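You operate a simulated robot arm through the tools that you are given. There is no shell and no other tool.

You are at the controls of a simulated robot arm. One attempt, no reset.

JOB
Zero the balance for the white carton.
Fine: carton flat on the steel plate, inside its rim; beam free, turn the dial till the display shows LEVEL; lock the beam last. Where these are worked on the way, their far stop is far enough and under half their travel is too little: beam lock.

It is judged by the outcome, as a careful person would: the job done as asked, and still so three seconds after it is handed in. It fails if anything else is knocked over, pushed out of place, dropped, spilled or broken.

ROBOT AND FRAMES
A 6-joint arm with a two-finger parallel gripper, fixed in place. Base frame: the origin is at the foot of the arm, x ahead of it, y to its left, z up; the work surface is at about z = 920. Lengths are in mm, angles in degrees, forces in N, time in s.
With the tool pointing down near the work surface it reaches from about 240 to 660 mm from the base axis. Its first joint turns from -66.0 to 66.0 degrees. Payload 2.9 kg.
Tool frame: the origin (TCP) lies between the finger pads and is the grasp point; the fingertips stand 30 mm ahead of it; z points along the fingers, y is the line along which they close. The gripper opens to 110 mm. The fingers are 20 mm wide and 10 mm thick; the gripper's body (48 by 112 mm) begins 55 mm behind the TCP.
Orientation is that of the tool frame in the base frame, as [roll, pitch, yaw] about the fixed x, y, z axes, in that order (R = Rz(yaw) Ry(pitch) Rx(roll)). With the fingers straight down and closing along the base's y, the tool's x points along the base's -x, its y along +y and its z along -z.

CONTROLS
- The arm moves only by the tool servo_tool. Its argument "commands" is a list of rows, each an object (a shift or turn left out is 0, a gripper value left out holds the last) with "offset": the shift along the tool's x, y, z in mm, a list of three; "rot": the turn, a rotation vector about the tool's x, y, z in rad, a list of three; "fingers": the finger opening in mm, from 0 to 110. In form: [{"offset": [tx, ty, tz], "rot": [ax, ay, az], "fingers": fingers}, ...]. A call has 1 to 20 rows; each row shifts and turns the commanded pose from where the row before left it, along the tool's axes as they then stand. Each row takes 0.2 s and may step no farther than 50 mm and 8.6 degrees from the row before; otherwise, or with a gripper value out of range, the whole call is refused. Where a pose cannot be reached the arm comes as near as it can. A force on the tool above 40 N (or 10 N above the force at the start of the call, whichever is more), or a blocked arm, ends the call early, and 0.2 s more pass. The fingers move at their own pace (about 108 mm/s each) and stop on an object; they squeeze with about 25 N. The grip force told is the motor's: it shows also when the fingers shut on nothing. Time passes only in rows, and 0.2 s behind the last, so rows that do not move let the fingers close. The reply holds the time, the measured pose of the TCP, the force on the tool along the base axes, the opening and the grip force, in the units named above and with some noise, with the torque about the TCP (base axes, N m) and any sound that the robot's microphone picked up, and new pictures: "pictures" is both (left out), scene, wrist or none.
- Cameras (640 x 400 px; columns grow to the right, rows downward): "scene" is fixed at [85.8, 436, 1390.7]; the picture's right is [-0.71, -0.70, 0.00], its down [-0.36, 0.36, -0.86] and it looks along [0.61, -0.61, -0.51] (base axes); focal length 227 px, centre (320, 200). "wrist" rides on the gripper at [72, 17, -103] in the tool frame; the picture's right is [-0.23, 0.97, 0.00], its down [-0.76, -0.18, -0.62] and it looks along [-0.61, -0.14, 0.78] (tool axes); focal length 222 px, centre (320, 200). There is no depth. A picture from a camera that has moved, and an enlarged one, comes with that camera's place and axes in the base frame and with its lens.
- close_up(camera, box): a new picture of the part [left, top, right, bottom] of that camera's present view, enlarged. The clock stands still meanwhile.
- finish_job(): hands the job in; it is judged then, once.

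Nothing tells you positions but the pictures and the camera data. Unless the task says otherwise, let go and move clear before handing in.

The tools are called after "Request:" by a JSON object that holds its "op" and its "data". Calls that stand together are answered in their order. servo_tool: Moves the arm, as the interface text tells. Its arguments: {"type":"object","properties":{"commands":{"type":"array","items":{"type":"object","properties":{"offset":{"type":"array","items":{"type":"number"}},"rot":{"type":"array","items":{"type":"number"}},"fingers":{"type":"number"}}}},"pictures":{"type":"string","enum":["both","scene","wrist","none"]}},"required":["commands"]} The other tools are called the same way: close_up (camera, box) takes an enlarged picture of a part of a camera's view; finish_job () hands the job in.

At the start:

```text
time: 0.0
tool_pos: [316.7, 15.7, 1325.5]
orientation: [179.9, 0.1, 180.0]
force: [0.7, 0.0, 0.9]
wrist_torque: [-0.01, -0.01, -0.03]
finger_gap: 110.0
gripper_force: 0.1
```

scene: 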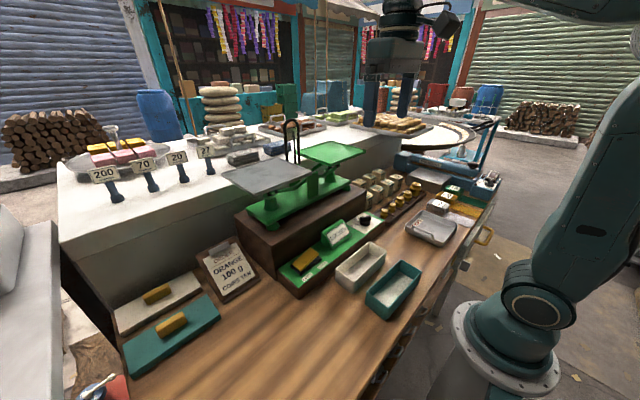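
wrist: 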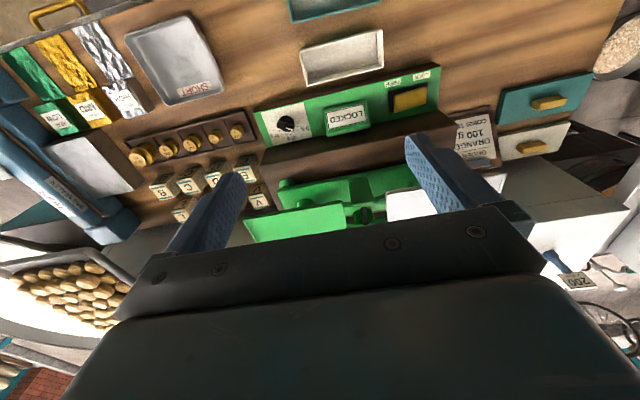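

I see a market stall counter with a green two-pan balance on a dark box, a panel with a dial, a display reading LOCKED and a yellow slider, and two cartons (white and teal trays). I'll take close-ups before planning any motion.

Request:
{"op": "close_up", "data": {"camera": "scene", "box": [200, 110, 440, 330]}}

Request:
{"op": "close_up", "data": {"camera": "wrist", "box": [240, 20, 500, 240]}}

Request:
{"op": "close_up", "data": {"camera": "scene", "box": [100, 220, 260, 380]}}

Request:
{"op": "close_up", "data": {"camera": "scene", "box": [340, 140, 510, 280]}}

```text
1.82 times, centred on (320, 220) of scene
camera zoom: at [85.8, 436.0, 1390.7], right [-0.71, -0.7, 0.0], down [-0.36, 0.36, -0.86], along [0.61, -0.61, -0.51], focal length 412 px, centre (320, 164)
```

zoom: 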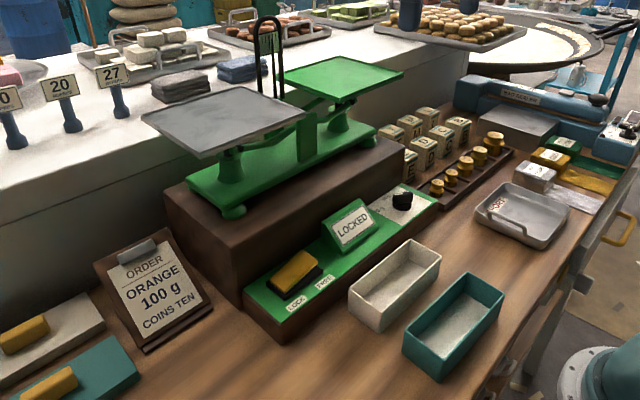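

```text
1.82 times, centred on (370, 130) of wrist
camera zoom: at [244.7, 32.2, 1428.5], right [0.23, 0.97, 0.0], down [0.76, -0.18, 0.62], along [0.61, -0.14, -0.78], focal length 404 px, centre (229, 327)
```

zoom: 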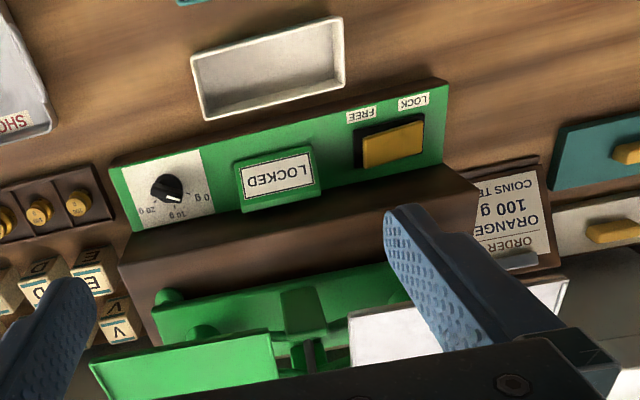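

```text
2.50 times, centred on (180, 300) of scene
camera zoom: at [85.8, 436.0, 1390.7], right [-0.71, -0.7, 0.0], down [-0.36, 0.36, -0.86], along [0.61, -0.61, -0.51], focal length 567 px, centre (670, -50)
```

zoom: 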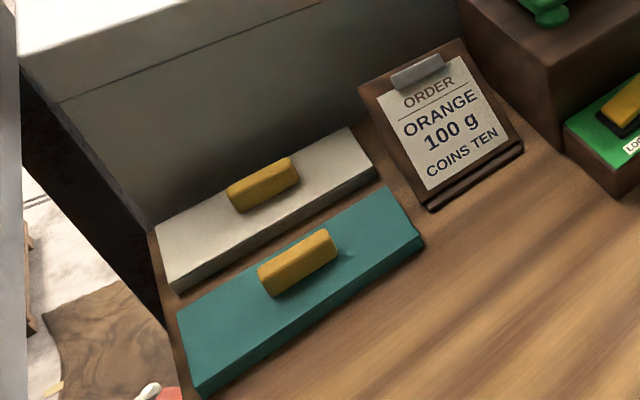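

```text
2.86 times, centred on (425, 210) of scene
camera zoom: at [85.8, 436.0, 1390.7], right [-0.71, -0.7, 0.0], down [-0.36, 0.36, -0.86], along [0.61, -0.61, -0.51], focal length 648 px, centre (20, 171)
```

zoom: 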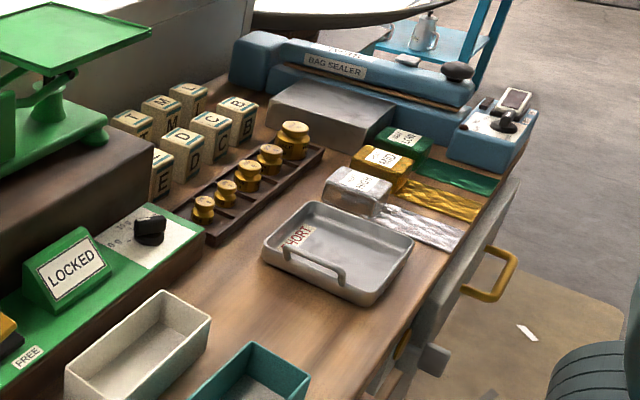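

The white carton lies in front of the control panel; the steel plate is the grey left pan. I'll zoom in more tightly to measure the carton, pan, dial and lock.

Request:
{"op": "close_up", "data": {"camera": "scene", "box": [320, 225, 430, 330]}}

Request:
{"op": "close_up", "data": {"camera": "scene", "box": [215, 110, 375, 220]}}

Request:
{"op": "close_up", "data": {"camera": "scene", "box": [265, 190, 395, 300]}}

Request:
{"op": "close_up", "data": {"camera": "wrist", "box": [245, 0, 450, 150]}}

```text
3.81 times, centred on (375, 278) of scene
camera zoom: at [85.8, 436.0, 1390.7], right [-0.71, -0.7, 0.0], down [-0.36, 0.36, -0.86], along [0.61, -0.61, -0.51], focal length 864 px, centre (110, -95)
```

zoom: 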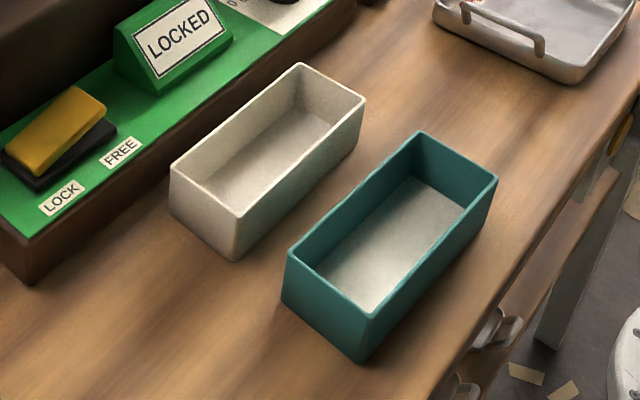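

```text
3.64 times, centred on (295, 165) of scene
camera zoom: at [85.8, 436.0, 1390.7], right [-0.71, -0.7, 0.0], down [-0.36, 0.36, -0.86], along [0.61, -0.61, -0.51], focal length 825 px, centre (411, 327)
```

zoom: 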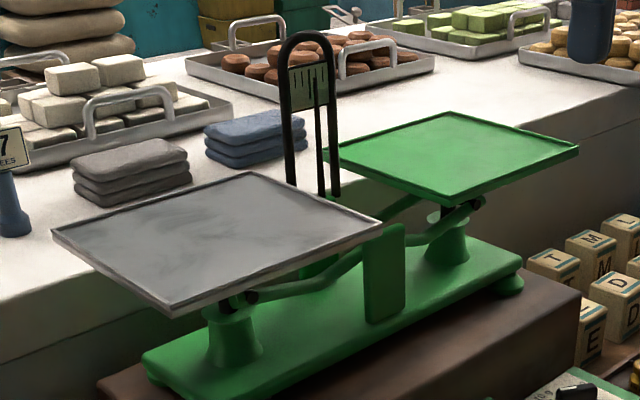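

```text
3.64 times, centred on (330, 245) of scene
camera zoom: at [85.8, 436.0, 1390.7], right [-0.71, -0.7, 0.0], down [-0.36, 0.36, -0.86], along [0.61, -0.61, -0.51], focal length 825 px, centre (284, 36)
```

zoom: 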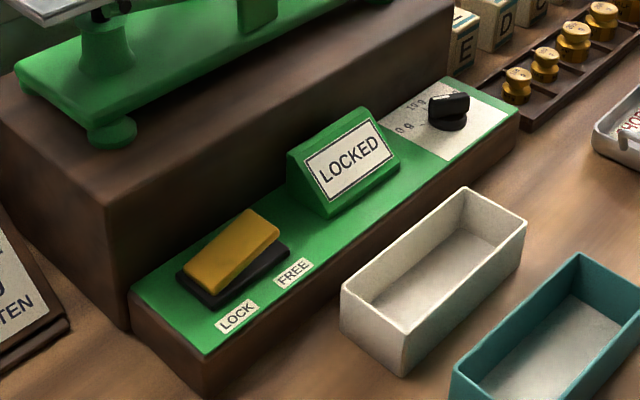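

```text
2.67 times, centred on (348, 75) of wrist
camera zoom: at [244.7, 32.2, 1428.5], right [0.23, 0.97, 0.0], down [0.76, -0.18, 0.62], along [0.61, -0.14, -0.78], focal length 592 px, centre (247, 533)
```

zoom: 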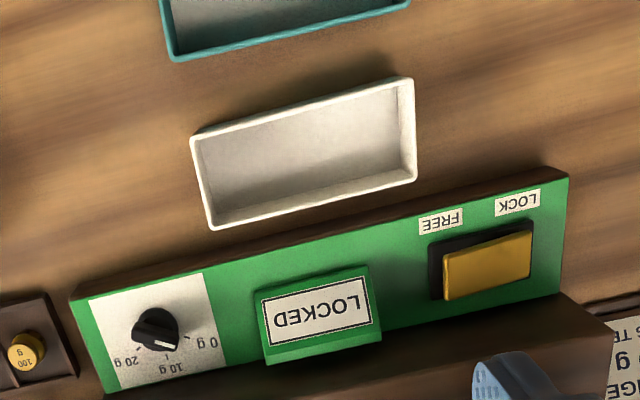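

The white carton is about 55 × 146 mm and 39 mm tall, centred near (308, 53). The plate is near (590, 134), but I don't know its height yet, so I'll move the wrist camera over for a second view of the balance.

Request:
{"op": "servo_tool", "data": {"commands": [{"offset": [-25, 29, -5]}, {"offset": [-25, 29, -5]}, {"offset": [-25, 29, -5]}, {"offset": [-25, 29, -5]}], "pictures": "both"}}

```text
time: 1.0
tool_pos: [417.8, 132.8, 1344.0]
orientation: [-180.0, 0.1, 179.9]
force: [-0.5, 0.3, 0.1]
wrist_torque: [-0.05, 0.01, 0.01]
finger_gap: 110.2
gripper_force: 0.1
camera wrist: at [345.8, 149.0, 1448.0], right [0.23, 0.97, 0.0], down [0.76, -0.18, 0.62], along [0.61, -0.14, -0.78], focal length 222 px, centre (320, 200)
```

scene: 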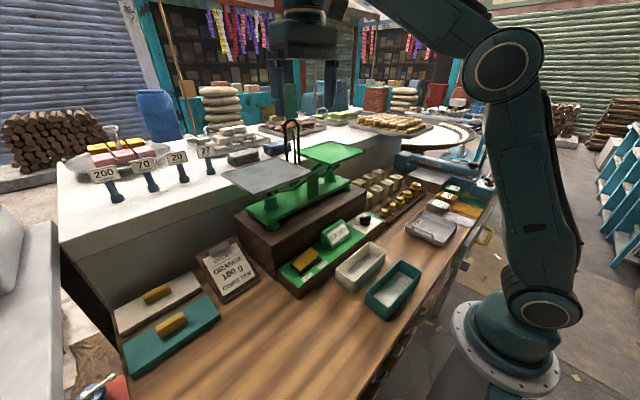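
wrist: 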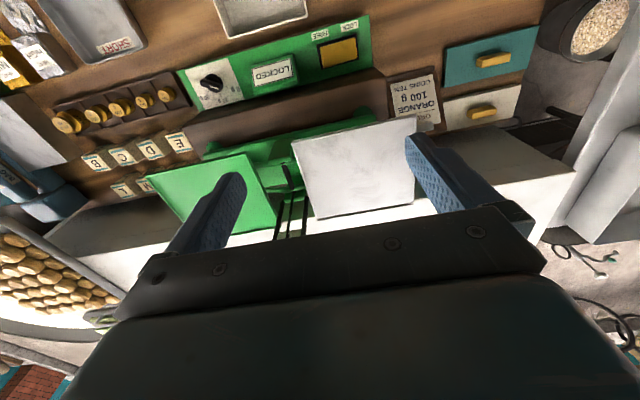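

Request:
{"op": "close_up", "data": {"camera": "wrist", "box": [160, 0, 420, 240]}}

Request:
{"op": "close_up", "data": {"camera": "wrist", "box": [280, 100, 440, 230]}}

Request:
{"op": "close_up", "data": {"camera": "scene", "box": [215, 110, 375, 220]}}

```text
1.67 times, centred on (290, 120) of wrist
camera zoom: at [345.8, 149.0, 1448.0], right [0.23, 0.97, 0.0], down [0.76, -0.18, 0.62], along [0.61, -0.14, -0.78], focal length 370 px, centre (370, 333)
```

zoom: 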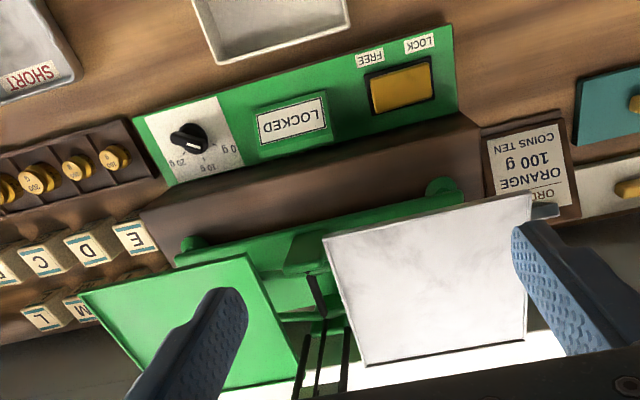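

```text
3.08 times, centred on (360, 165) of wrist
camera zoom: at [345.8, 149.0, 1448.0], right [0.23, 0.97, 0.0], down [0.76, -0.18, 0.62], along [0.61, -0.14, -0.78], focal length 684 px, centre (197, 308)
```

zoom: 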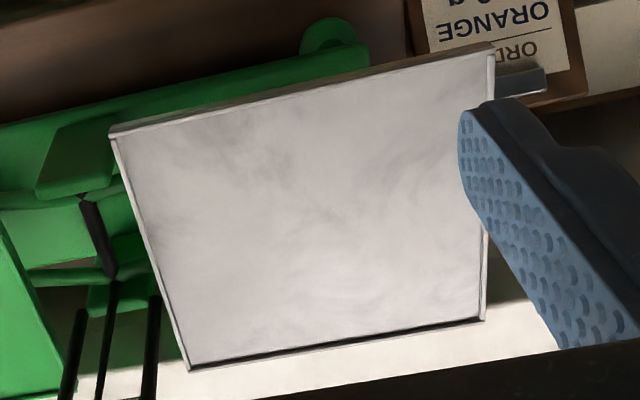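

```text
3.64 times, centred on (295, 165) of scene
camera zoom: at [85.8, 436.0, 1390.7], right [-0.71, -0.7, 0.0], down [-0.36, 0.36, -0.86], along [0.61, -0.61, -0.51], focal length 825 px, centre (411, 327)
```

zoom: 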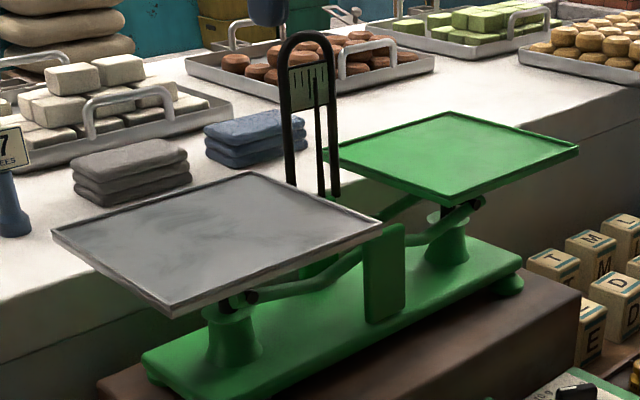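

The plate spans roughly x 460–608, y 84–246, with its rim top at z ≈ 1167, so the carton fits lengthwise along y. Next I'll go above the white carton and turn the gripper 90° so it closes across the carton's narrow width.

Request:
{"op": "servo_tool", "data": {"commands": [{"offset": [27.5, -19.5, 25]}, {"offset": [27.5, -19.5, 25]}, {"offset": [27.5, -19.5, 25]}, {"offset": [27.5, -19.5, 25]}, {"rot": [0, 0, 0.1428]}, {"rot": [0, 0, 0.1428]}, {"rot": [0, 0, 0.1428]}, {"rot": [0, 0, 0.1428]}, {"rot": [0, 0, 0.1428]}, {"rot": [0, 0, 0.1428]}, {"rot": [0, 0, 0.1428]}, {"rot": [0, 0, 0.1428]}, {"rot": [0, 0, 0.1428]}, {"rot": [0, 0, 0.1428]}, {"rot": [0, 0, 0.1428]}], "pictures": "both"}}

```text
time: 4.2
tool_pos: [307.2, 55.1, 1245.2]
orientation: [179.9, 0.0, 89.8]
force: [-0.2, 0.3, 0.3]
wrist_torque: [0.04, 0.05, 0.0]
finger_gap: 109.9
gripper_force: 0.1
camera wrist: at [324.3, 126.6, 1348.7], right [0.97, -0.23, 0.0], down [-0.18, -0.76, 0.62], along [-0.14, -0.61, -0.78], focal length 222 px, centre (320, 200)
```

scene: 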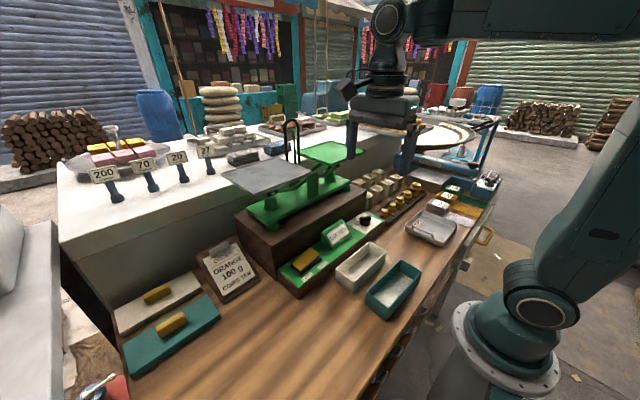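
wrist: 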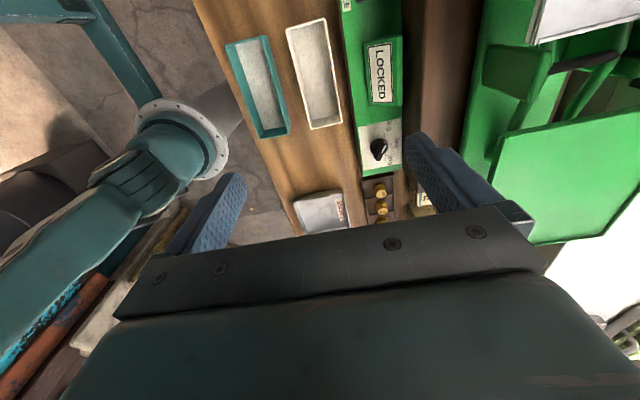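

The gripper is now turned, and I can see the white carton between the panel and the teal carton. I'll zoom in to refine its position.

Request:
{"op": "close_up", "data": {"camera": "wrist", "box": [210, 0, 420, 140]}}

```text
2.86 times, centred on (315, 70) of wrist
camera zoom: at [324.3, 126.6, 1348.7], right [0.97, -0.23, 0.0], down [-0.18, -0.76, 0.62], along [-0.14, -0.61, -0.78], focal length 635 px, centre (334, 571)
```

zoom: 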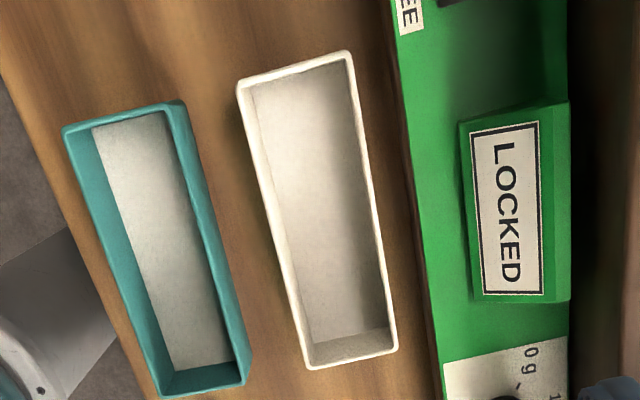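

The carton measures about 57 × 144 mm, centred near (304, 56), with the panel edge about 21 mm beyond it. I'll lower to just above the rim with the fingers part-closed and check the clearances before going between.

Request:
{"op": "servo_tool", "data": {"commands": [{"offset": [0, -1, 45], "fingers": 72}, {"offset": [0, 0, 45]}, {"offset": [0, 0, 45]}, {"offset": [0, 0, 45]}, {"offset": [0, 0, 40]}], "pictures": "both"}}

Request:
{"op": "close_up", "data": {"camera": "scene", "box": [300, 180, 460, 320]}}

Request:
{"op": "close_up", "data": {"camera": "wrist", "box": [200, 0, 440, 220]}}

```text
time: 5.4
tool_pos: [307.4, 55.9, 1022.9]
orientation: [180.0, 0.0, 90.1]
force: [0.5, 0.7, -0.4]
wrist_torque: [-0.01, 0.03, 0.02]
finger_gap: 72.0
gripper_force: 0.0
camera wrist: at [324.6, 125.8, 1126.7], right [0.97, -0.23, 0.0], down [-0.18, -0.76, 0.62], along [-0.14, -0.61, -0.78], focal length 222 px, centre (320, 200)
```

scene: 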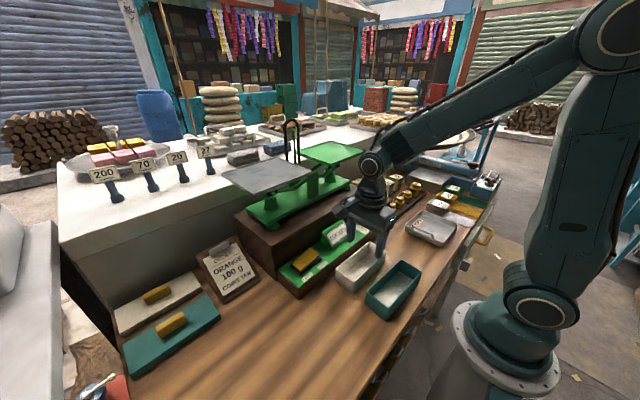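
wrist: 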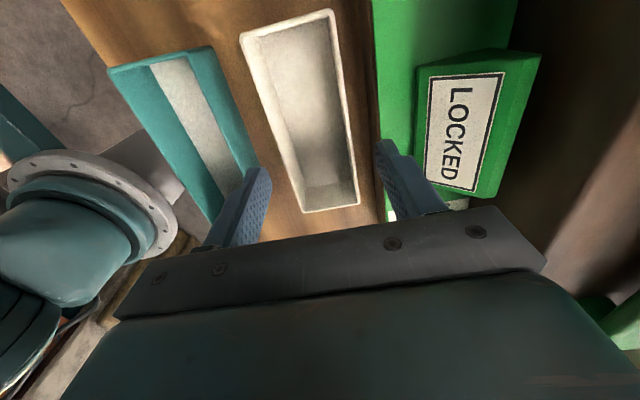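

```text
2.86 times, centred on (380, 250) of scene
camera zoom: at [85.8, 436.0, 1390.7], right [-0.71, -0.7, 0.0], down [-0.36, 0.36, -0.86], along [0.61, -0.61, -0.51], focal length 648 px, centre (149, 57)
```

zoom: 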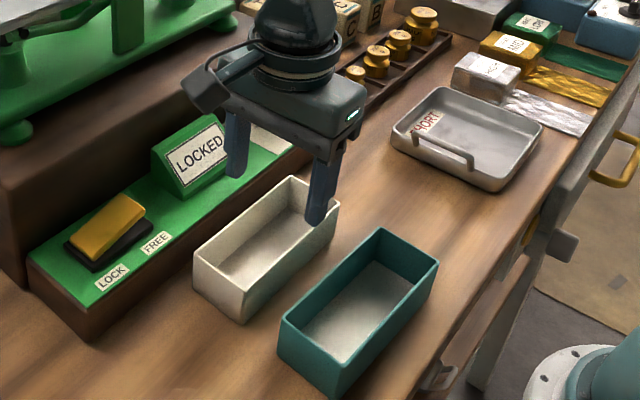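

```text
1.82 times, centred on (320, 110) of wrist
camera zoom: at [324.6, 125.8, 1126.7], right [0.97, -0.23, 0.0], down [-0.18, -0.76, 0.62], along [-0.14, -0.61, -0.78], focal length 404 px, centre (320, 364)
```

zoom: 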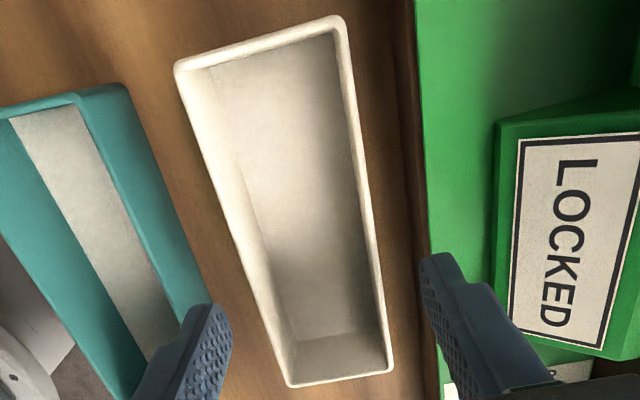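

The carton's rim is about 44 mm up and its centre sits about 3.5 mm toward me from the gripper's centre. I'll shift over, narrow the fingers a little to stay clear of the panel, and stop just above the rim to check.

Request:
{"op": "servo_tool", "data": {"commands": [{"offset": [2.5, -3.5, 0], "fingers": 67}, {"offset": [0, 0, 22]}], "pictures": "wrist"}}

Request:
{"op": "close_up", "data": {"camera": "wrist", "box": [200, 60, 440, 230]}}

Request:
{"op": "close_up", "data": {"camera": "scene", "box": [310, 190, 430, 300]}}

```text
time: 6.0
tool_pos: [303.1, 57.4, 1001.4]
orientation: [180.0, 0.0, 90.0]
force: [-0.3, 0.3, 0.1]
wrist_torque: [-0.02, -0.01, -0.01]
finger_gap: 67.1
gripper_force: 0.0
camera wrist: at [320.0, 128.6, 1106.0], right [0.97, -0.23, 0.0], down [-0.18, -0.76, 0.62], along [-0.14, -0.61, -0.78], focal length 222 px, centre (320, 200)
```

wrist: 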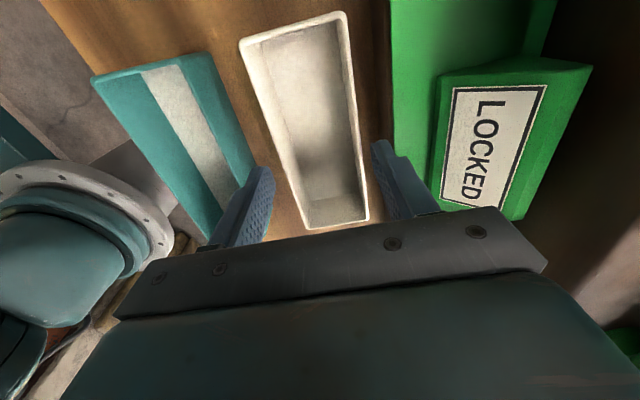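

```text
2.35 times, centred on (320, 145) of wrist
camera zoom: at [320.0, 128.6, 1106.0], right [0.97, -0.23, 0.0], down [-0.18, -0.76, 0.62], along [-0.14, -0.61, -0.78], focal length 523 px, centre (320, 329)
```

zoom: 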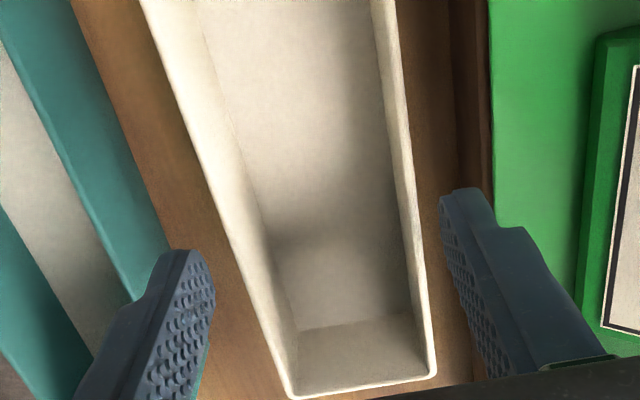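

```text
3.64 times, centred on (370, 245) of scene
camera zoom: at [85.8, 436.0, 1390.7], right [-0.71, -0.7, 0.0], down [-0.36, 0.36, -0.86], along [0.61, -0.61, -0.51], focal length 825 px, centre (138, 36)
```

zoom: 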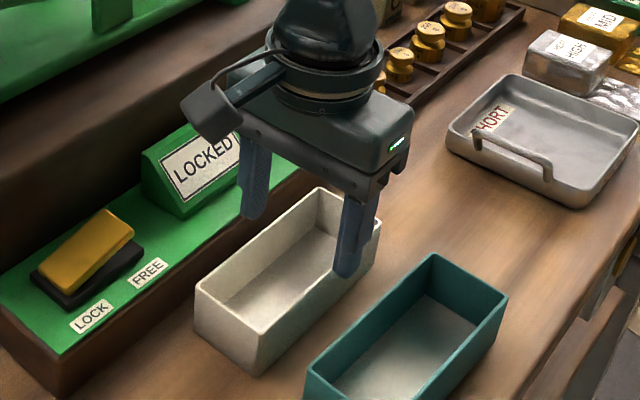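

Both fingers line up outside the carton walls with clearance to the panel and the teal carton. I'll go down around the carton without closing yet.

Request:
{"op": "servo_tool", "data": {"commands": [{"offset": [0.8, 0, 13]}, {"offset": [0, 0, 13]}, {"offset": [0, 0, 12]}], "pictures": "wrist"}}

Request:
{"op": "close_up", "data": {"camera": "wrist", "box": [200, 60, 440, 230]}}

Request:
{"op": "close_up", "data": {"camera": "scene", "box": [310, 190, 430, 300]}}

```text
time: 6.8
tool_pos: [300.8, 56.7, 965.0]
orientation: [179.9, 0.0, 90.0]
force: [0.1, 0.7, -0.4]
wrist_torque: [-0.04, 0.0, -0.01]
finger_gap: 66.9
gripper_force: 0.0
camera wrist: at [318.6, 128.0, 1068.7], right [0.97, -0.23, 0.0], down [-0.18, -0.76, 0.62], along [-0.14, -0.61, -0.78], focal length 222 px, centre (320, 200)
```

wrist: 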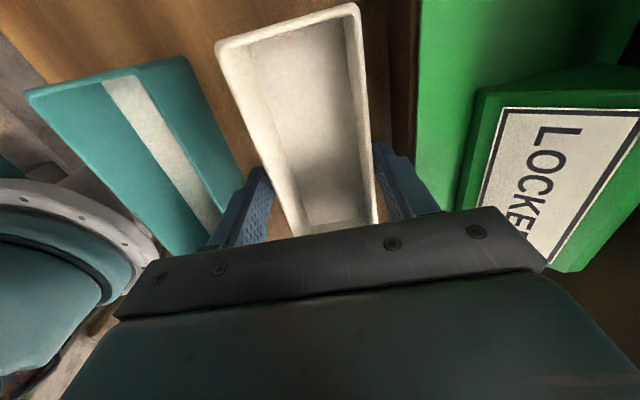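

```text
2.35 times, centred on (320, 145) of wrist
camera zoom: at [318.6, 128.0, 1068.7], right [0.97, -0.23, 0.0], down [-0.18, -0.76, 0.62], along [-0.14, -0.61, -0.78], focal length 523 px, centre (320, 329)
```

zoom: 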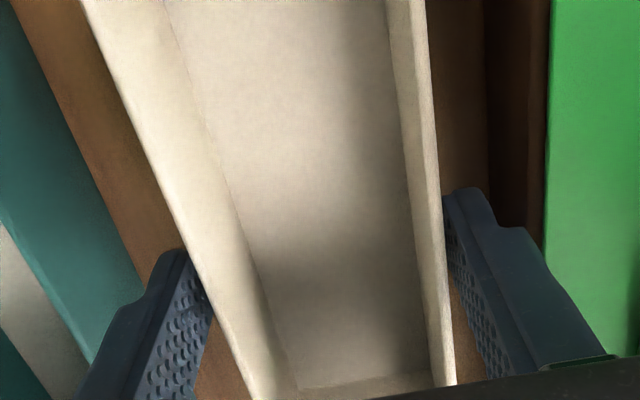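

```text
3.64 times, centred on (370, 245) of scene
camera zoom: at [85.8, 436.0, 1390.7], right [-0.71, -0.7, 0.0], down [-0.36, 0.36, -0.86], along [0.61, -0.61, -0.51], focal length 825 px, centre (138, 36)
```

zoom: 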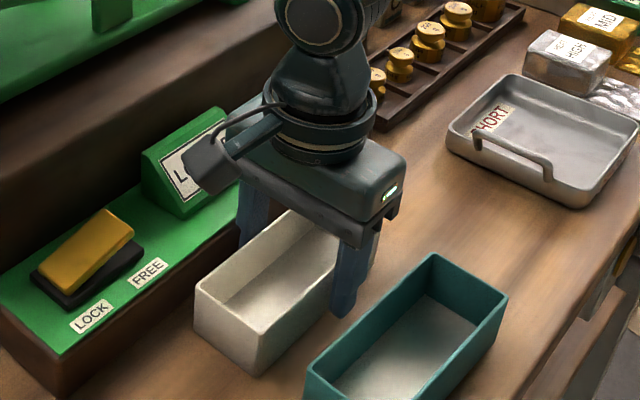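

The fingers straddle the carton with no contact. I'll nudge to centre on it and close to grip.

Request:
{"op": "servo_tool", "data": {"commands": [{"offset": [1, 1.5, 0]}, {"fingers": 45}, {"fingers": 45}, {"fingers": 45}], "pictures": "both"}}

```text
time: 7.8
tool_pos: [304.0, 57.3, 964.8]
orientation: [179.9, 0.1, 90.0]
force: [0.1, 0.2, -0.1]
wrist_torque: [0.01, -0.02, -0.01]
finger_gap: 56.5
gripper_force: 25.0
camera wrist: at [320.5, 129.3, 1068.6], right [0.97, -0.23, 0.0], down [-0.18, -0.76, 0.62], along [-0.14, -0.61, -0.78], focal length 222 px, centre (320, 200)
```

scene: 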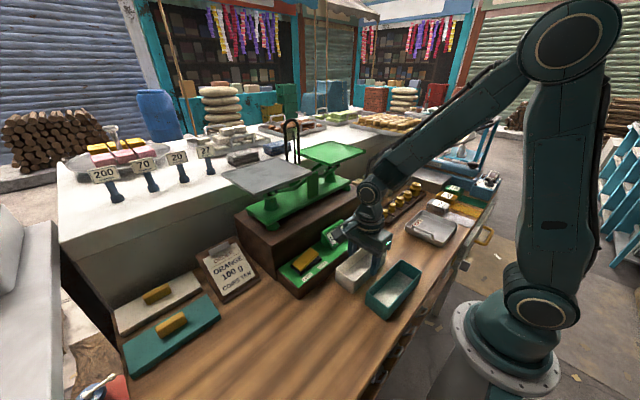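
wrist: 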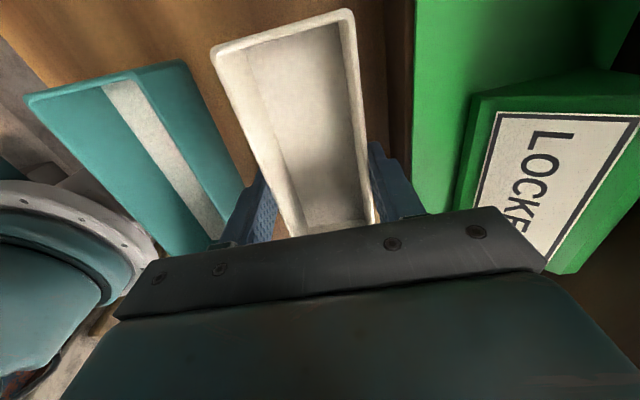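

The carton is gripped with a 56.5 mm gap at 25 N. I'll lift it straight up to clear height and check it stays level.

Request:
{"op": "servo_tool", "data": {"commands": [{"offset": [0, 0, -10]}, {"offset": [0, 0, -25]}, {"offset": [0, 0, -40]}, {"offset": [0, 0, -45]}, {"offset": [0, 0, -45]}, {"offset": [0, 0, -45]}, {"offset": [0, 0, -45]}, {"offset": [0, 0, -30]}, {"offset": [0, 0, -10]}], "pictures": "both"}}

Request:
{"op": "close_up", "data": {"camera": "scene", "box": [290, 60, 470, 200]}}

```text
time: 9.8
tool_pos: [304.6, 56.2, 1258.8]
orientation: [-179.9, 0.0, 90.0]
force: [0.0, 0.5, -0.6]
wrist_torque: [-0.03, 0.0, -0.02]
finger_gap: 56.6
gripper_force: 24.9
camera wrist: at [322.4, 128.2, 1363.4], right [0.97, -0.23, 0.0], down [-0.18, -0.76, 0.62], along [-0.14, -0.61, -0.78], focal length 222 px, centre (320, 200)
```

scene: 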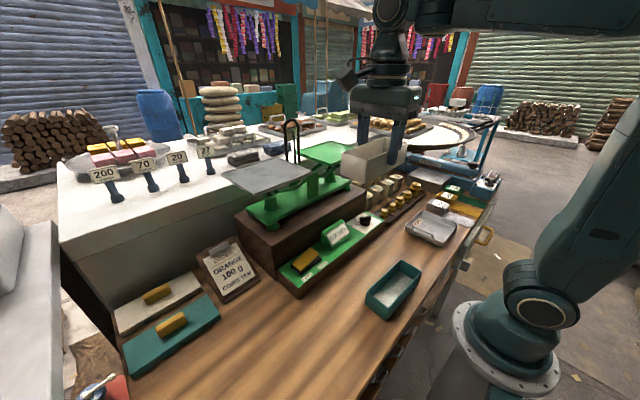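
wrist: 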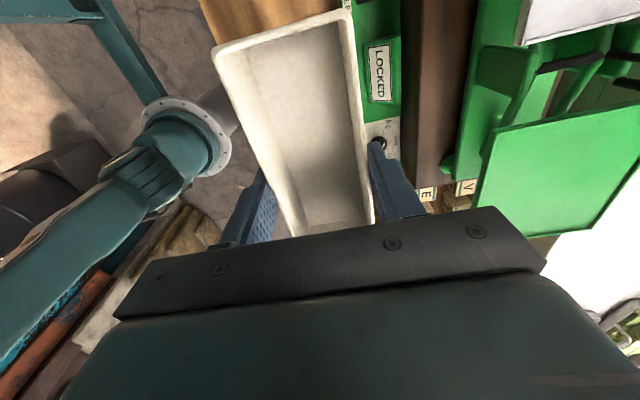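

```text
2.86 times, centred on (380, 130) of scene
camera zoom: at [85.8, 436.0, 1390.7], right [-0.71, -0.7, 0.0], down [-0.36, 0.36, -0.86], along [0.61, -0.61, -0.51], focal length 648 px, centre (149, 400)
```

zoom: 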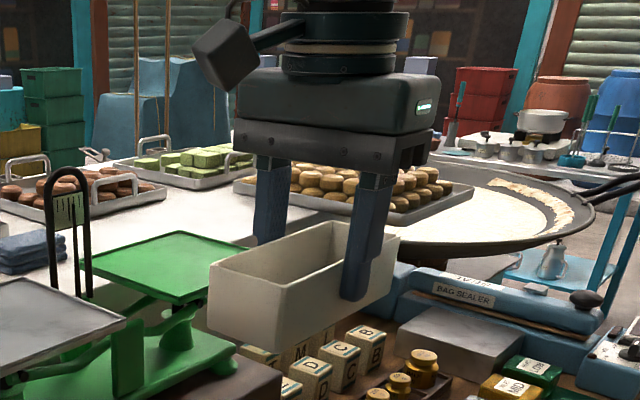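

The carton hangs level and is centred in the grip to within a millimetre. I'll move it first sideways, then forward to sit above the steel plate, still well above the rim.

Request:
{"op": "servo_tool", "data": {"commands": [{"offset": [25, 0, 0]}, {"offset": [40, 0, 0]}, {"offset": [32, 0, 0]}, {"offset": [10.5, 10, 0]}, {"offset": [0, 35, 0]}, {"offset": [0, 40, 0]}, {"offset": [0, 40, 0]}, {"offset": [0, 40, 0]}, {"offset": [0, 35, 0]}, {"offset": [0, 20, 0]}, {"offset": [0, 9.5, 0]}, {"offset": [0, 0, 0]}], "pictures": "both"}}

Request:
{"op": "close_up", "data": {"camera": "scene", "box": [200, 60, 380, 220]}}

Request:
{"op": "close_up", "data": {"camera": "wrist", "box": [160, 0, 480, 220]}}

```text
time: 12.4
tool_pos: [526.0, 164.8, 1257.1]
orientation: [179.9, 0.0, 90.0]
force: [-0.9, 0.3, 0.5]
wrist_torque: [-0.01, -0.01, -0.02]
finger_gap: 56.6
gripper_force: 24.6
out of reach, approached as far as the arm can: row 11
camera wrist: at [543.3, 236.5, 1360.9], right [0.97, -0.23, 0.0], down [-0.18, -0.76, 0.62], along [-0.14, -0.61, -0.78], focal length 222 px, centre (320, 200)
```

scene: 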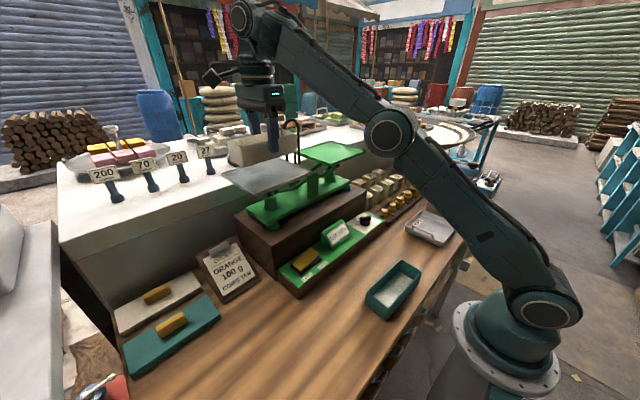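
wrist: 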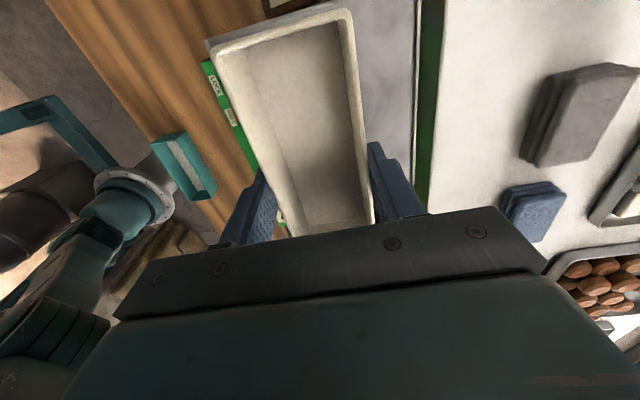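

```text
2.50 times, centred on (290, 140) of scene
camera zoom: at [85.9, 436.0, 1390.7], right [-0.71, -0.7, 0.0], down [-0.36, 0.36, -0.86], along [0.61, -0.61, -0.51], focal length 567 px, centre (395, 350)
```

zoom: 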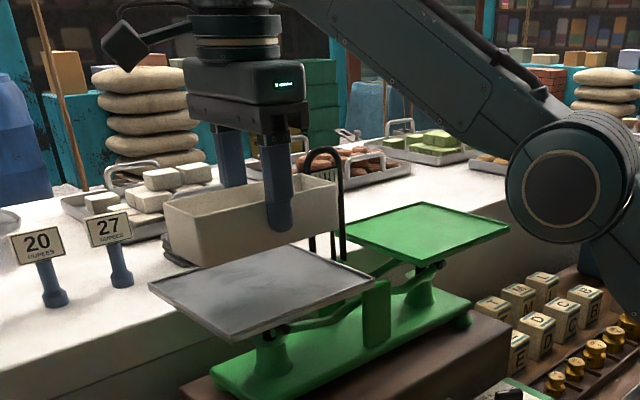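

```text
1.82 times, centred on (320, 110) of wrist
camera zoom: at [543.3, 236.5, 1360.9], right [0.97, -0.23, 0.0], down [-0.18, -0.76, 0.62], along [-0.14, -0.61, -0.78], focal length 404 px, centre (320, 364)
```

zoom: 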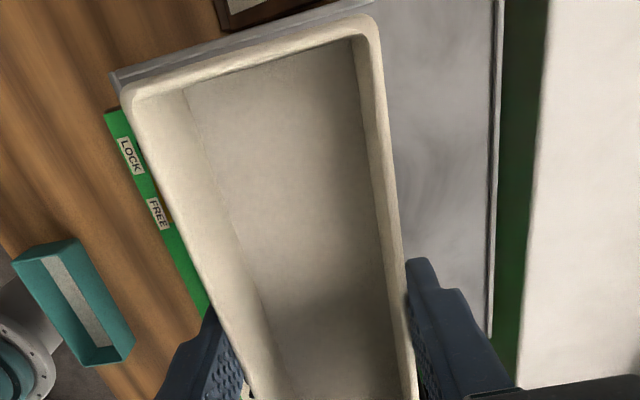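

The carton hangs over the plate at about x 498–554, y 94–238, against a plate of x 462–608, y 84–246. I'll lower most of the way and recheck alignment before touching down.

Request:
{"op": "servo_tool", "data": {"commands": [{"offset": [-0.5, 0, 15]}, {"offset": [-0.5, 0, 15]}, {"offset": [0, 0, 0]}], "pictures": "both"}}

Request:
{"op": "close_up", "data": {"camera": "scene", "box": [210, 100, 350, 210]}}

Request:
{"op": "close_up", "data": {"camera": "wrist", "box": [160, 0, 480, 220]}}

```text
time: 13.2
tool_pos: [527.6, 166.7, 1227.3]
orientation: [179.9, -0.1, 90.1]
force: [0.2, -0.3, -0.3]
wrist_torque: [0.0, -0.01, 0.01]
finger_gap: 56.6
gripper_force: 25.0
camera wrist: at [544.1, 237.0, 1330.3], right [0.97, -0.23, 0.0], down [-0.18, -0.76, 0.62], along [-0.14, -0.61, -0.78], focal length 222 px, centre (320, 200)
```

scene: 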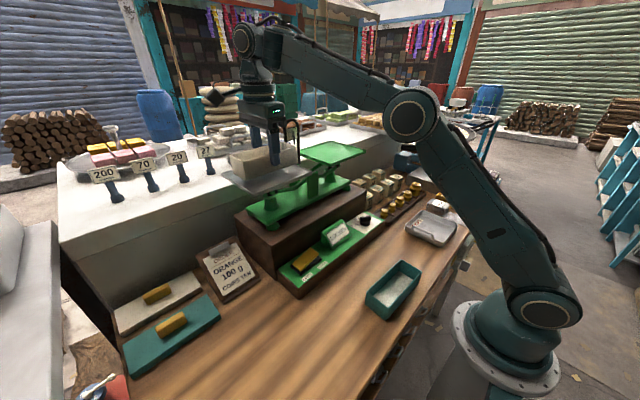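
wrist: 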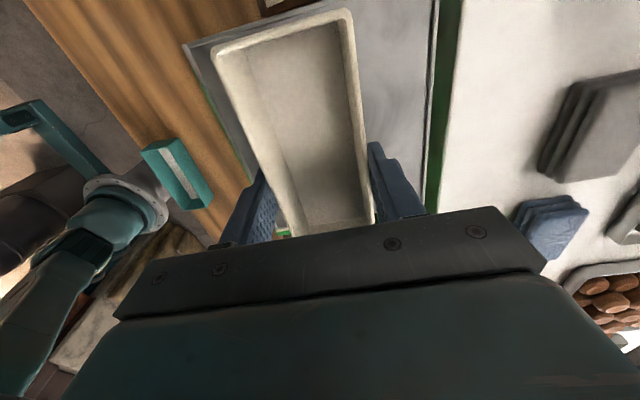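

```text
3.64 times, centred on (280, 155) of scene
camera zoom: at [85.8, 436.0, 1390.7], right [-0.71, -0.7, 0.0], down [-0.36, 0.36, -0.86], along [0.61, -0.61, -0.51], focal length 825 px, centre (466, 364)
```

zoom: 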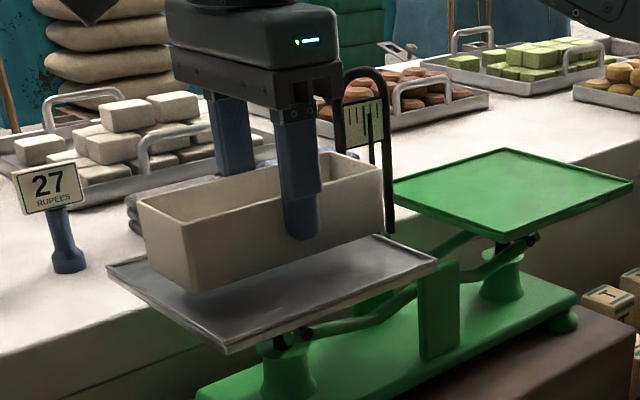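

```text
1.82 times, centred on (320, 110) of wrist
camera zoom: at [544.1, 237.0, 1330.3], right [0.97, -0.23, 0.0], down [-0.18, -0.76, 0.62], along [-0.14, -0.61, -0.78], focal length 404 px, centre (320, 364)
```

zoom: 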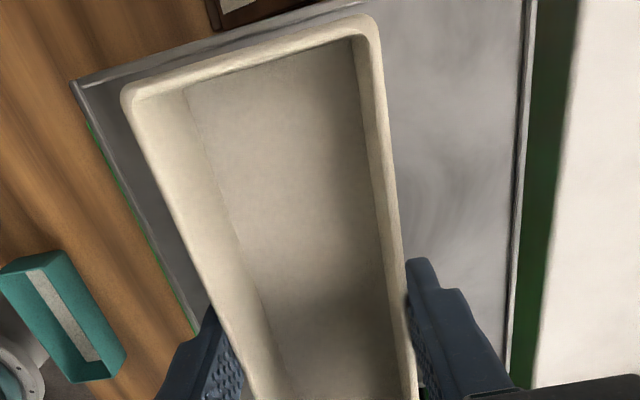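

The plate's edge is about 7 mm beyond the carton's near end and about 11 mm beyond the far end. I'll shift 2 mm toward -y and 5 mm forward, then lower in small steps while watching the force.

Request:
{"op": "servo_tool", "data": {"commands": [{"offset": [-2, 5, 0]}, {"offset": [0, 0, 6]}, {"offset": [0, 0, 5]}, {"offset": [0, 0, 0]}], "pictures": "none"}}

Request:
{"op": "close_up", "data": {"camera": "scene", "box": [220, 120, 330, 205]}}

Request:
{"op": "close_up", "data": {"camera": "wrist", "box": [160, 0, 480, 220]}}

```text
time: 14.2
tool_pos: [531.5, 161.5, 1217.0]
orientation: [179.9, 0.0, 90.0]
force: [-0.4, 0.1, 0.1]
wrist_torque: [-0.01, -0.01, -0.02]
finger_gap: 56.6
gripper_force: 25.3
```

```text
4.71 times, centred on (275, 162) of scene
camera zoom: at [85.8, 436.0, 1390.7], right [-0.71, -0.7, 0.0], down [-0.36, 0.36, -0.86], along [0.61, -0.61, -0.51], focal length 1068 px, centre (532, 376)
```

zoom: 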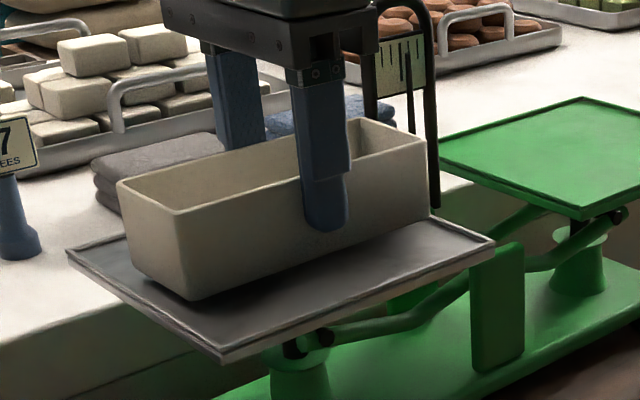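

```text
1.82 times, centred on (320, 110) of wrist
camera zoom: at [548.3, 232.2, 1319.9], right [0.97, -0.23, 0.0], down [-0.18, -0.76, 0.62], along [-0.14, -0.61, -0.78], focal length 404 px, centre (320, 364)
```

zoom: 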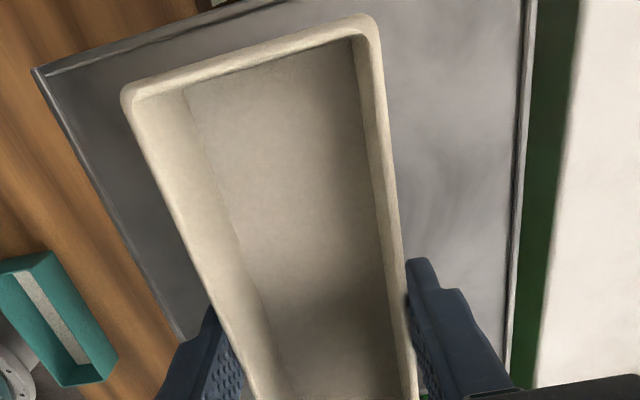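

The carton is just above the plate and a touch close to the -y rim, so I'll shift back 2 mm in +y and then come down gently to contact.

Request:
{"op": "servo_tool", "data": {"commands": [{"offset": [2, 1, 0]}, {"offset": [0, 0, 2]}, {"offset": [0, 0, 2]}, {"offset": [0, 0, 0]}], "pictures": "none"}}

Request:
{"op": "close_up", "data": {"camera": "scene", "box": [220, 120, 330, 205]}}

```text
time: 15.2
tool_pos: [531.9, 162.6, 1211.9]
orientation: [179.9, 0.0, 89.9]
force: [0.6, 0.5, -0.5]
wrist_torque: [0.01, 0.01, 0.0]
finger_gap: 56.6
gripper_force: 25.0
```

```text
4.71 times, centred on (275, 162) of scene
camera zoom: at [85.8, 436.0, 1390.7], right [-0.71, -0.7, 0.0], down [-0.36, 0.36, -0.86], along [0.61, -0.61, -0.51], focal length 1068 px, centre (532, 376)
```

zoom: 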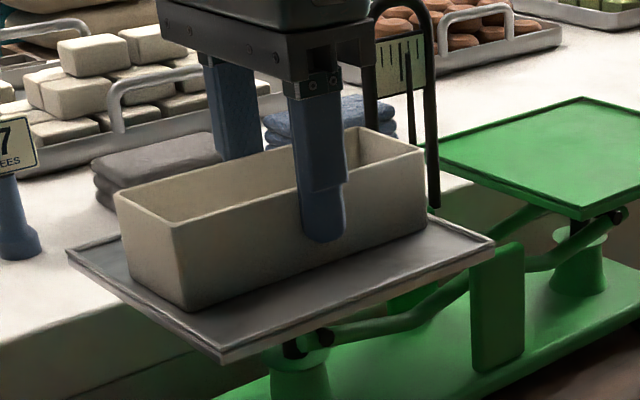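

No contact force yet. I'll continue down in 1 mm rows.

Request:
{"op": "servo_tool", "data": {"commands": [{"offset": [0, 0, 1]}, {"offset": [0, 0, 1]}, {"offset": [0, 0, 0]}], "pictures": "none"}}

Request:
{"op": "servo_tool", "data": {"commands": [{"offset": [0, 0, 1]}, {"offset": [0, 0, 1]}, {"offset": [0, 0, 0]}], "pictures": "none"}}

Request:
{"op": "close_up", "data": {"camera": "scene", "box": [220, 120, 330, 205]}}

```text
time: 16.0
tool_pos: [530.0, 163.8, 1210.5]
orientation: [179.8, -0.1, 90.0]
force: [-1.3, -0.9, 10.5]
wrist_torque: [0.04, 0.16, -0.01]
finger_gap: 56.5
gripper_force: 24.9
```

```text
time: 16.8
tool_pos: [530.9, 162.2, 1207.6]
orientation: [179.9, 0.1, 90.1]
force: [0.4, 3.3, 21.8]
wrist_torque: [0.08, 0.02, 0.01]
finger_gap: 56.6
gripper_force: 25.2
```

```text
4.71 times, centred on (275, 162) of scene
camera zoom: at [85.5, 436.0, 1390.7], right [-0.71, -0.7, 0.0], down [-0.36, 0.36, -0.86], along [0.61, -0.61, -0.51], focal length 1068 px, centre (532, 376)
```

zoom: 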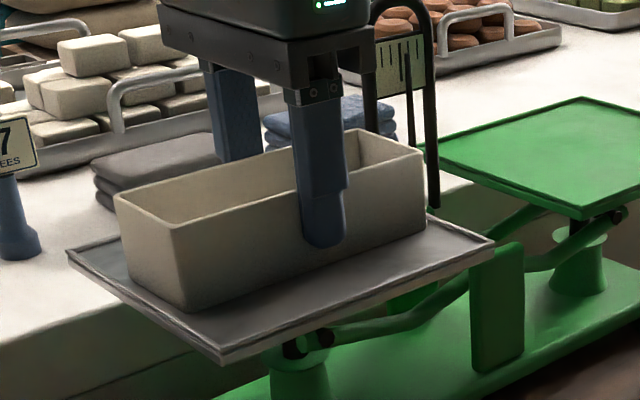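

Contact made: 10 N, then 22 N upward. I'll back off about 2.5 mm to relieve the press, then open the fingers slowly.

Request:
{"op": "servo_tool", "data": {"commands": [{"offset": [0, 0, -1.5]}, {"offset": [0, 0, -1]}, {"offset": [0, 0, 0]}], "pictures": "none"}}

```text
time: 17.6
tool_pos: [531.9, 162.3, 1209.9]
orientation: [-179.9, 0.1, 90.1]
force: [-2.0, -1.1, 5.8]
wrist_torque: [0.0, 0.0, -0.02]
finger_gap: 56.6
gripper_force: 25.0
```

Request:
{"op": "servo_tool", "data": {"commands": [{"offset": [0, 0, -0.3], "fingers": 58}, {"fingers": 64}, {"fingers": 72}, {"fingers": 72}], "pictures": "both"}}

Request:
{"op": "close_up", "data": {"camera": "scene", "box": [220, 120, 330, 205]}}

Request:
{"op": "close_up", "data": {"camera": "wrist", "box": [160, 0, 480, 220]}}

```text
time: 18.6
tool_pos: [532.1, 162.6, 1210.4]
orientation: [179.8, 0.1, 90.0]
force: [-0.1, 0.0, -0.3]
wrist_torque: [-0.02, 0.01, -0.01]
finger_gap: 72.1
gripper_force: 0.1
camera wrist: at [549.1, 234.4, 1314.0], right [0.97, -0.23, 0.0], down [-0.18, -0.76, 0.62], along [-0.14, -0.61, -0.78], focal length 222 px, centre (320, 200)
```

scene: 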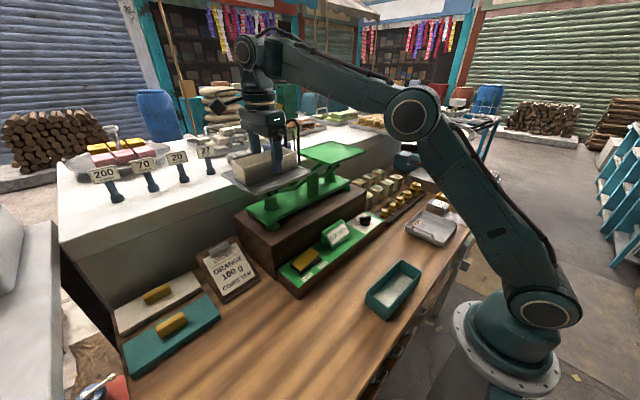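
wrist: 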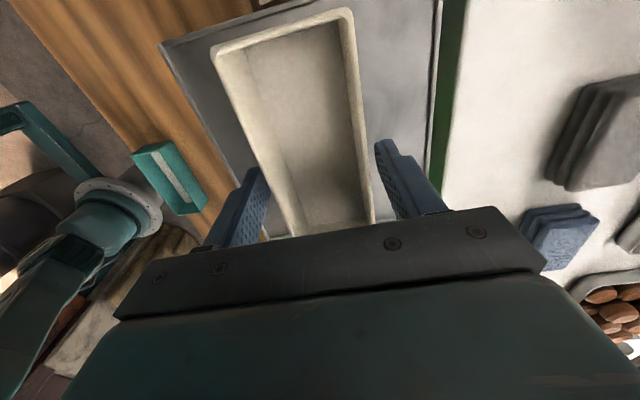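

```text
4.71 times, centred on (275, 162) of scene
camera zoom: at [85.8, 436.0, 1390.7], right [-0.71, -0.7, 0.0], down [-0.36, 0.36, -0.86], along [0.61, -0.61, -0.51], focal length 1068 px, centre (532, 376)
```

zoom: 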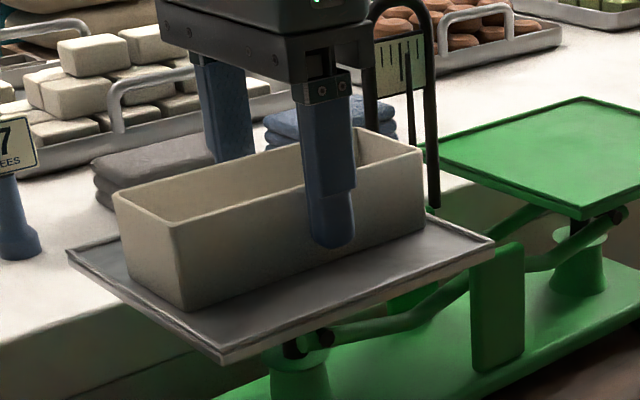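

```text
1.82 times, centred on (320, 110) of wrist
camera zoom: at [549.1, 234.4, 1314.0], right [0.97, -0.23, 0.0], down [-0.18, -0.76, 0.62], along [-0.14, -0.61, -0.78], focal length 404 px, centre (320, 364)
```

zoom: 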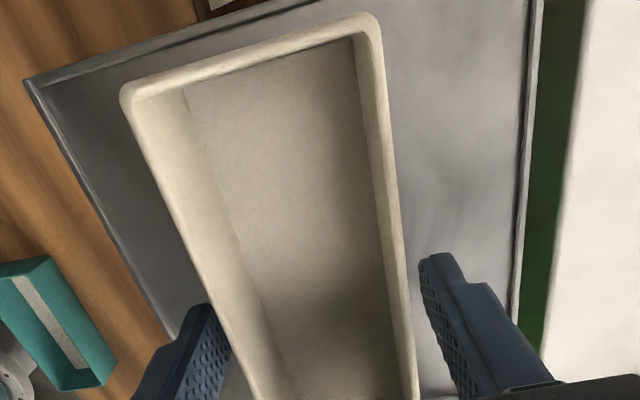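

The carton rests flat on the plate with the fingers free. I'll rise straight up and check its placement inside the rim.

Request:
{"op": "servo_tool", "data": {"commands": [{"offset": [0, 0, -15]}, {"offset": [0, 0, -25]}, {"offset": [0, 0, -30]}, {"offset": [0, -20, -20]}, {"offset": [0, -40, 0]}, {"offset": [0, -40, 0]}], "pictures": "both"}}

Request:
{"op": "close_up", "data": {"camera": "scene", "box": [220, 110, 370, 220]}}

Request:
{"op": "close_up", "data": {"camera": "wrist", "box": [260, 0, 560, 220]}}

```text
time: 20.0
tool_pos: [421.4, 158.4, 1286.9]
orientation: [180.0, 0.0, 90.0]
force: [-0.6, 0.7, 0.3]
wrist_torque: [0.01, 0.0, -0.02]
finger_gap: 72.0
gripper_force: 0.1
out of reach, approached as far as the arm can: row 3
camera wrist: at [439.0, 231.0, 1390.4], right [0.97, -0.23, 0.0], down [-0.18, -0.76, 0.62], along [-0.14, -0.61, -0.78], focal length 222 px, centre (320, 200)
```

scene: 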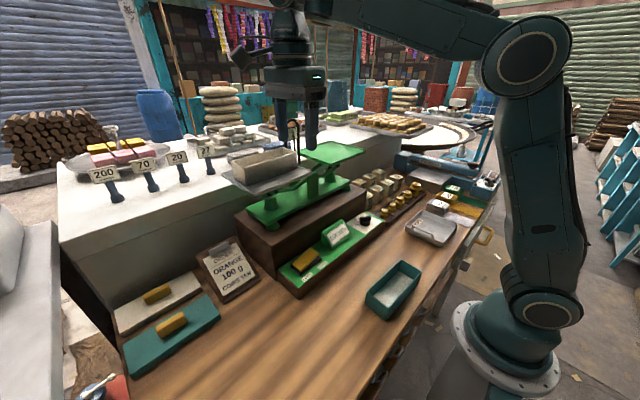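
wrist: 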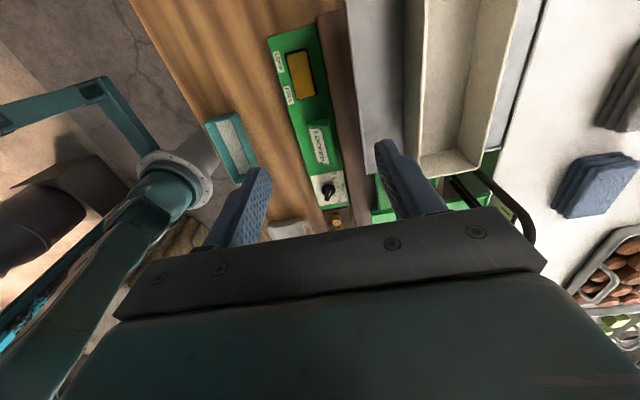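

```text
3.64 times, centred on (295, 165) of scene
camera zoom: at [85.9, 436.0, 1390.7], right [-0.71, -0.7, 0.0], down [-0.36, 0.36, -0.86], along [0.61, -0.61, -0.51], focal length 825 px, centre (411, 327)
```

zoom: 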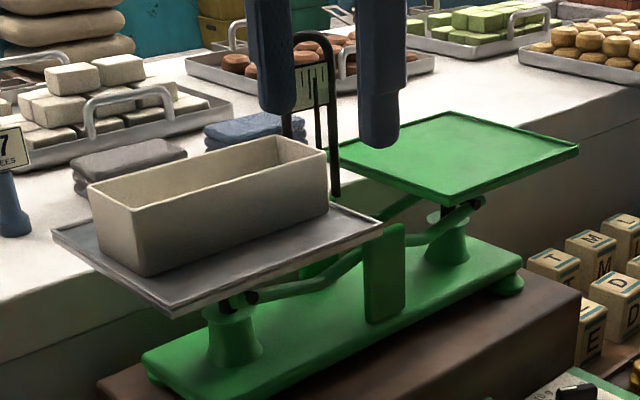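

```text
1.82 times, centred on (410, 110) of wrist
camera zoom: at [439.0, 231.0, 1390.4], right [0.97, -0.23, 0.0], down [-0.18, -0.76, 0.62], along [-0.14, -0.61, -0.78], focal length 404 px, centre (156, 364)
```

zoom: 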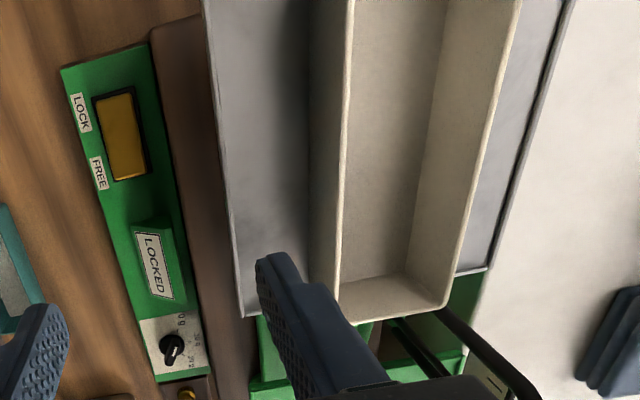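

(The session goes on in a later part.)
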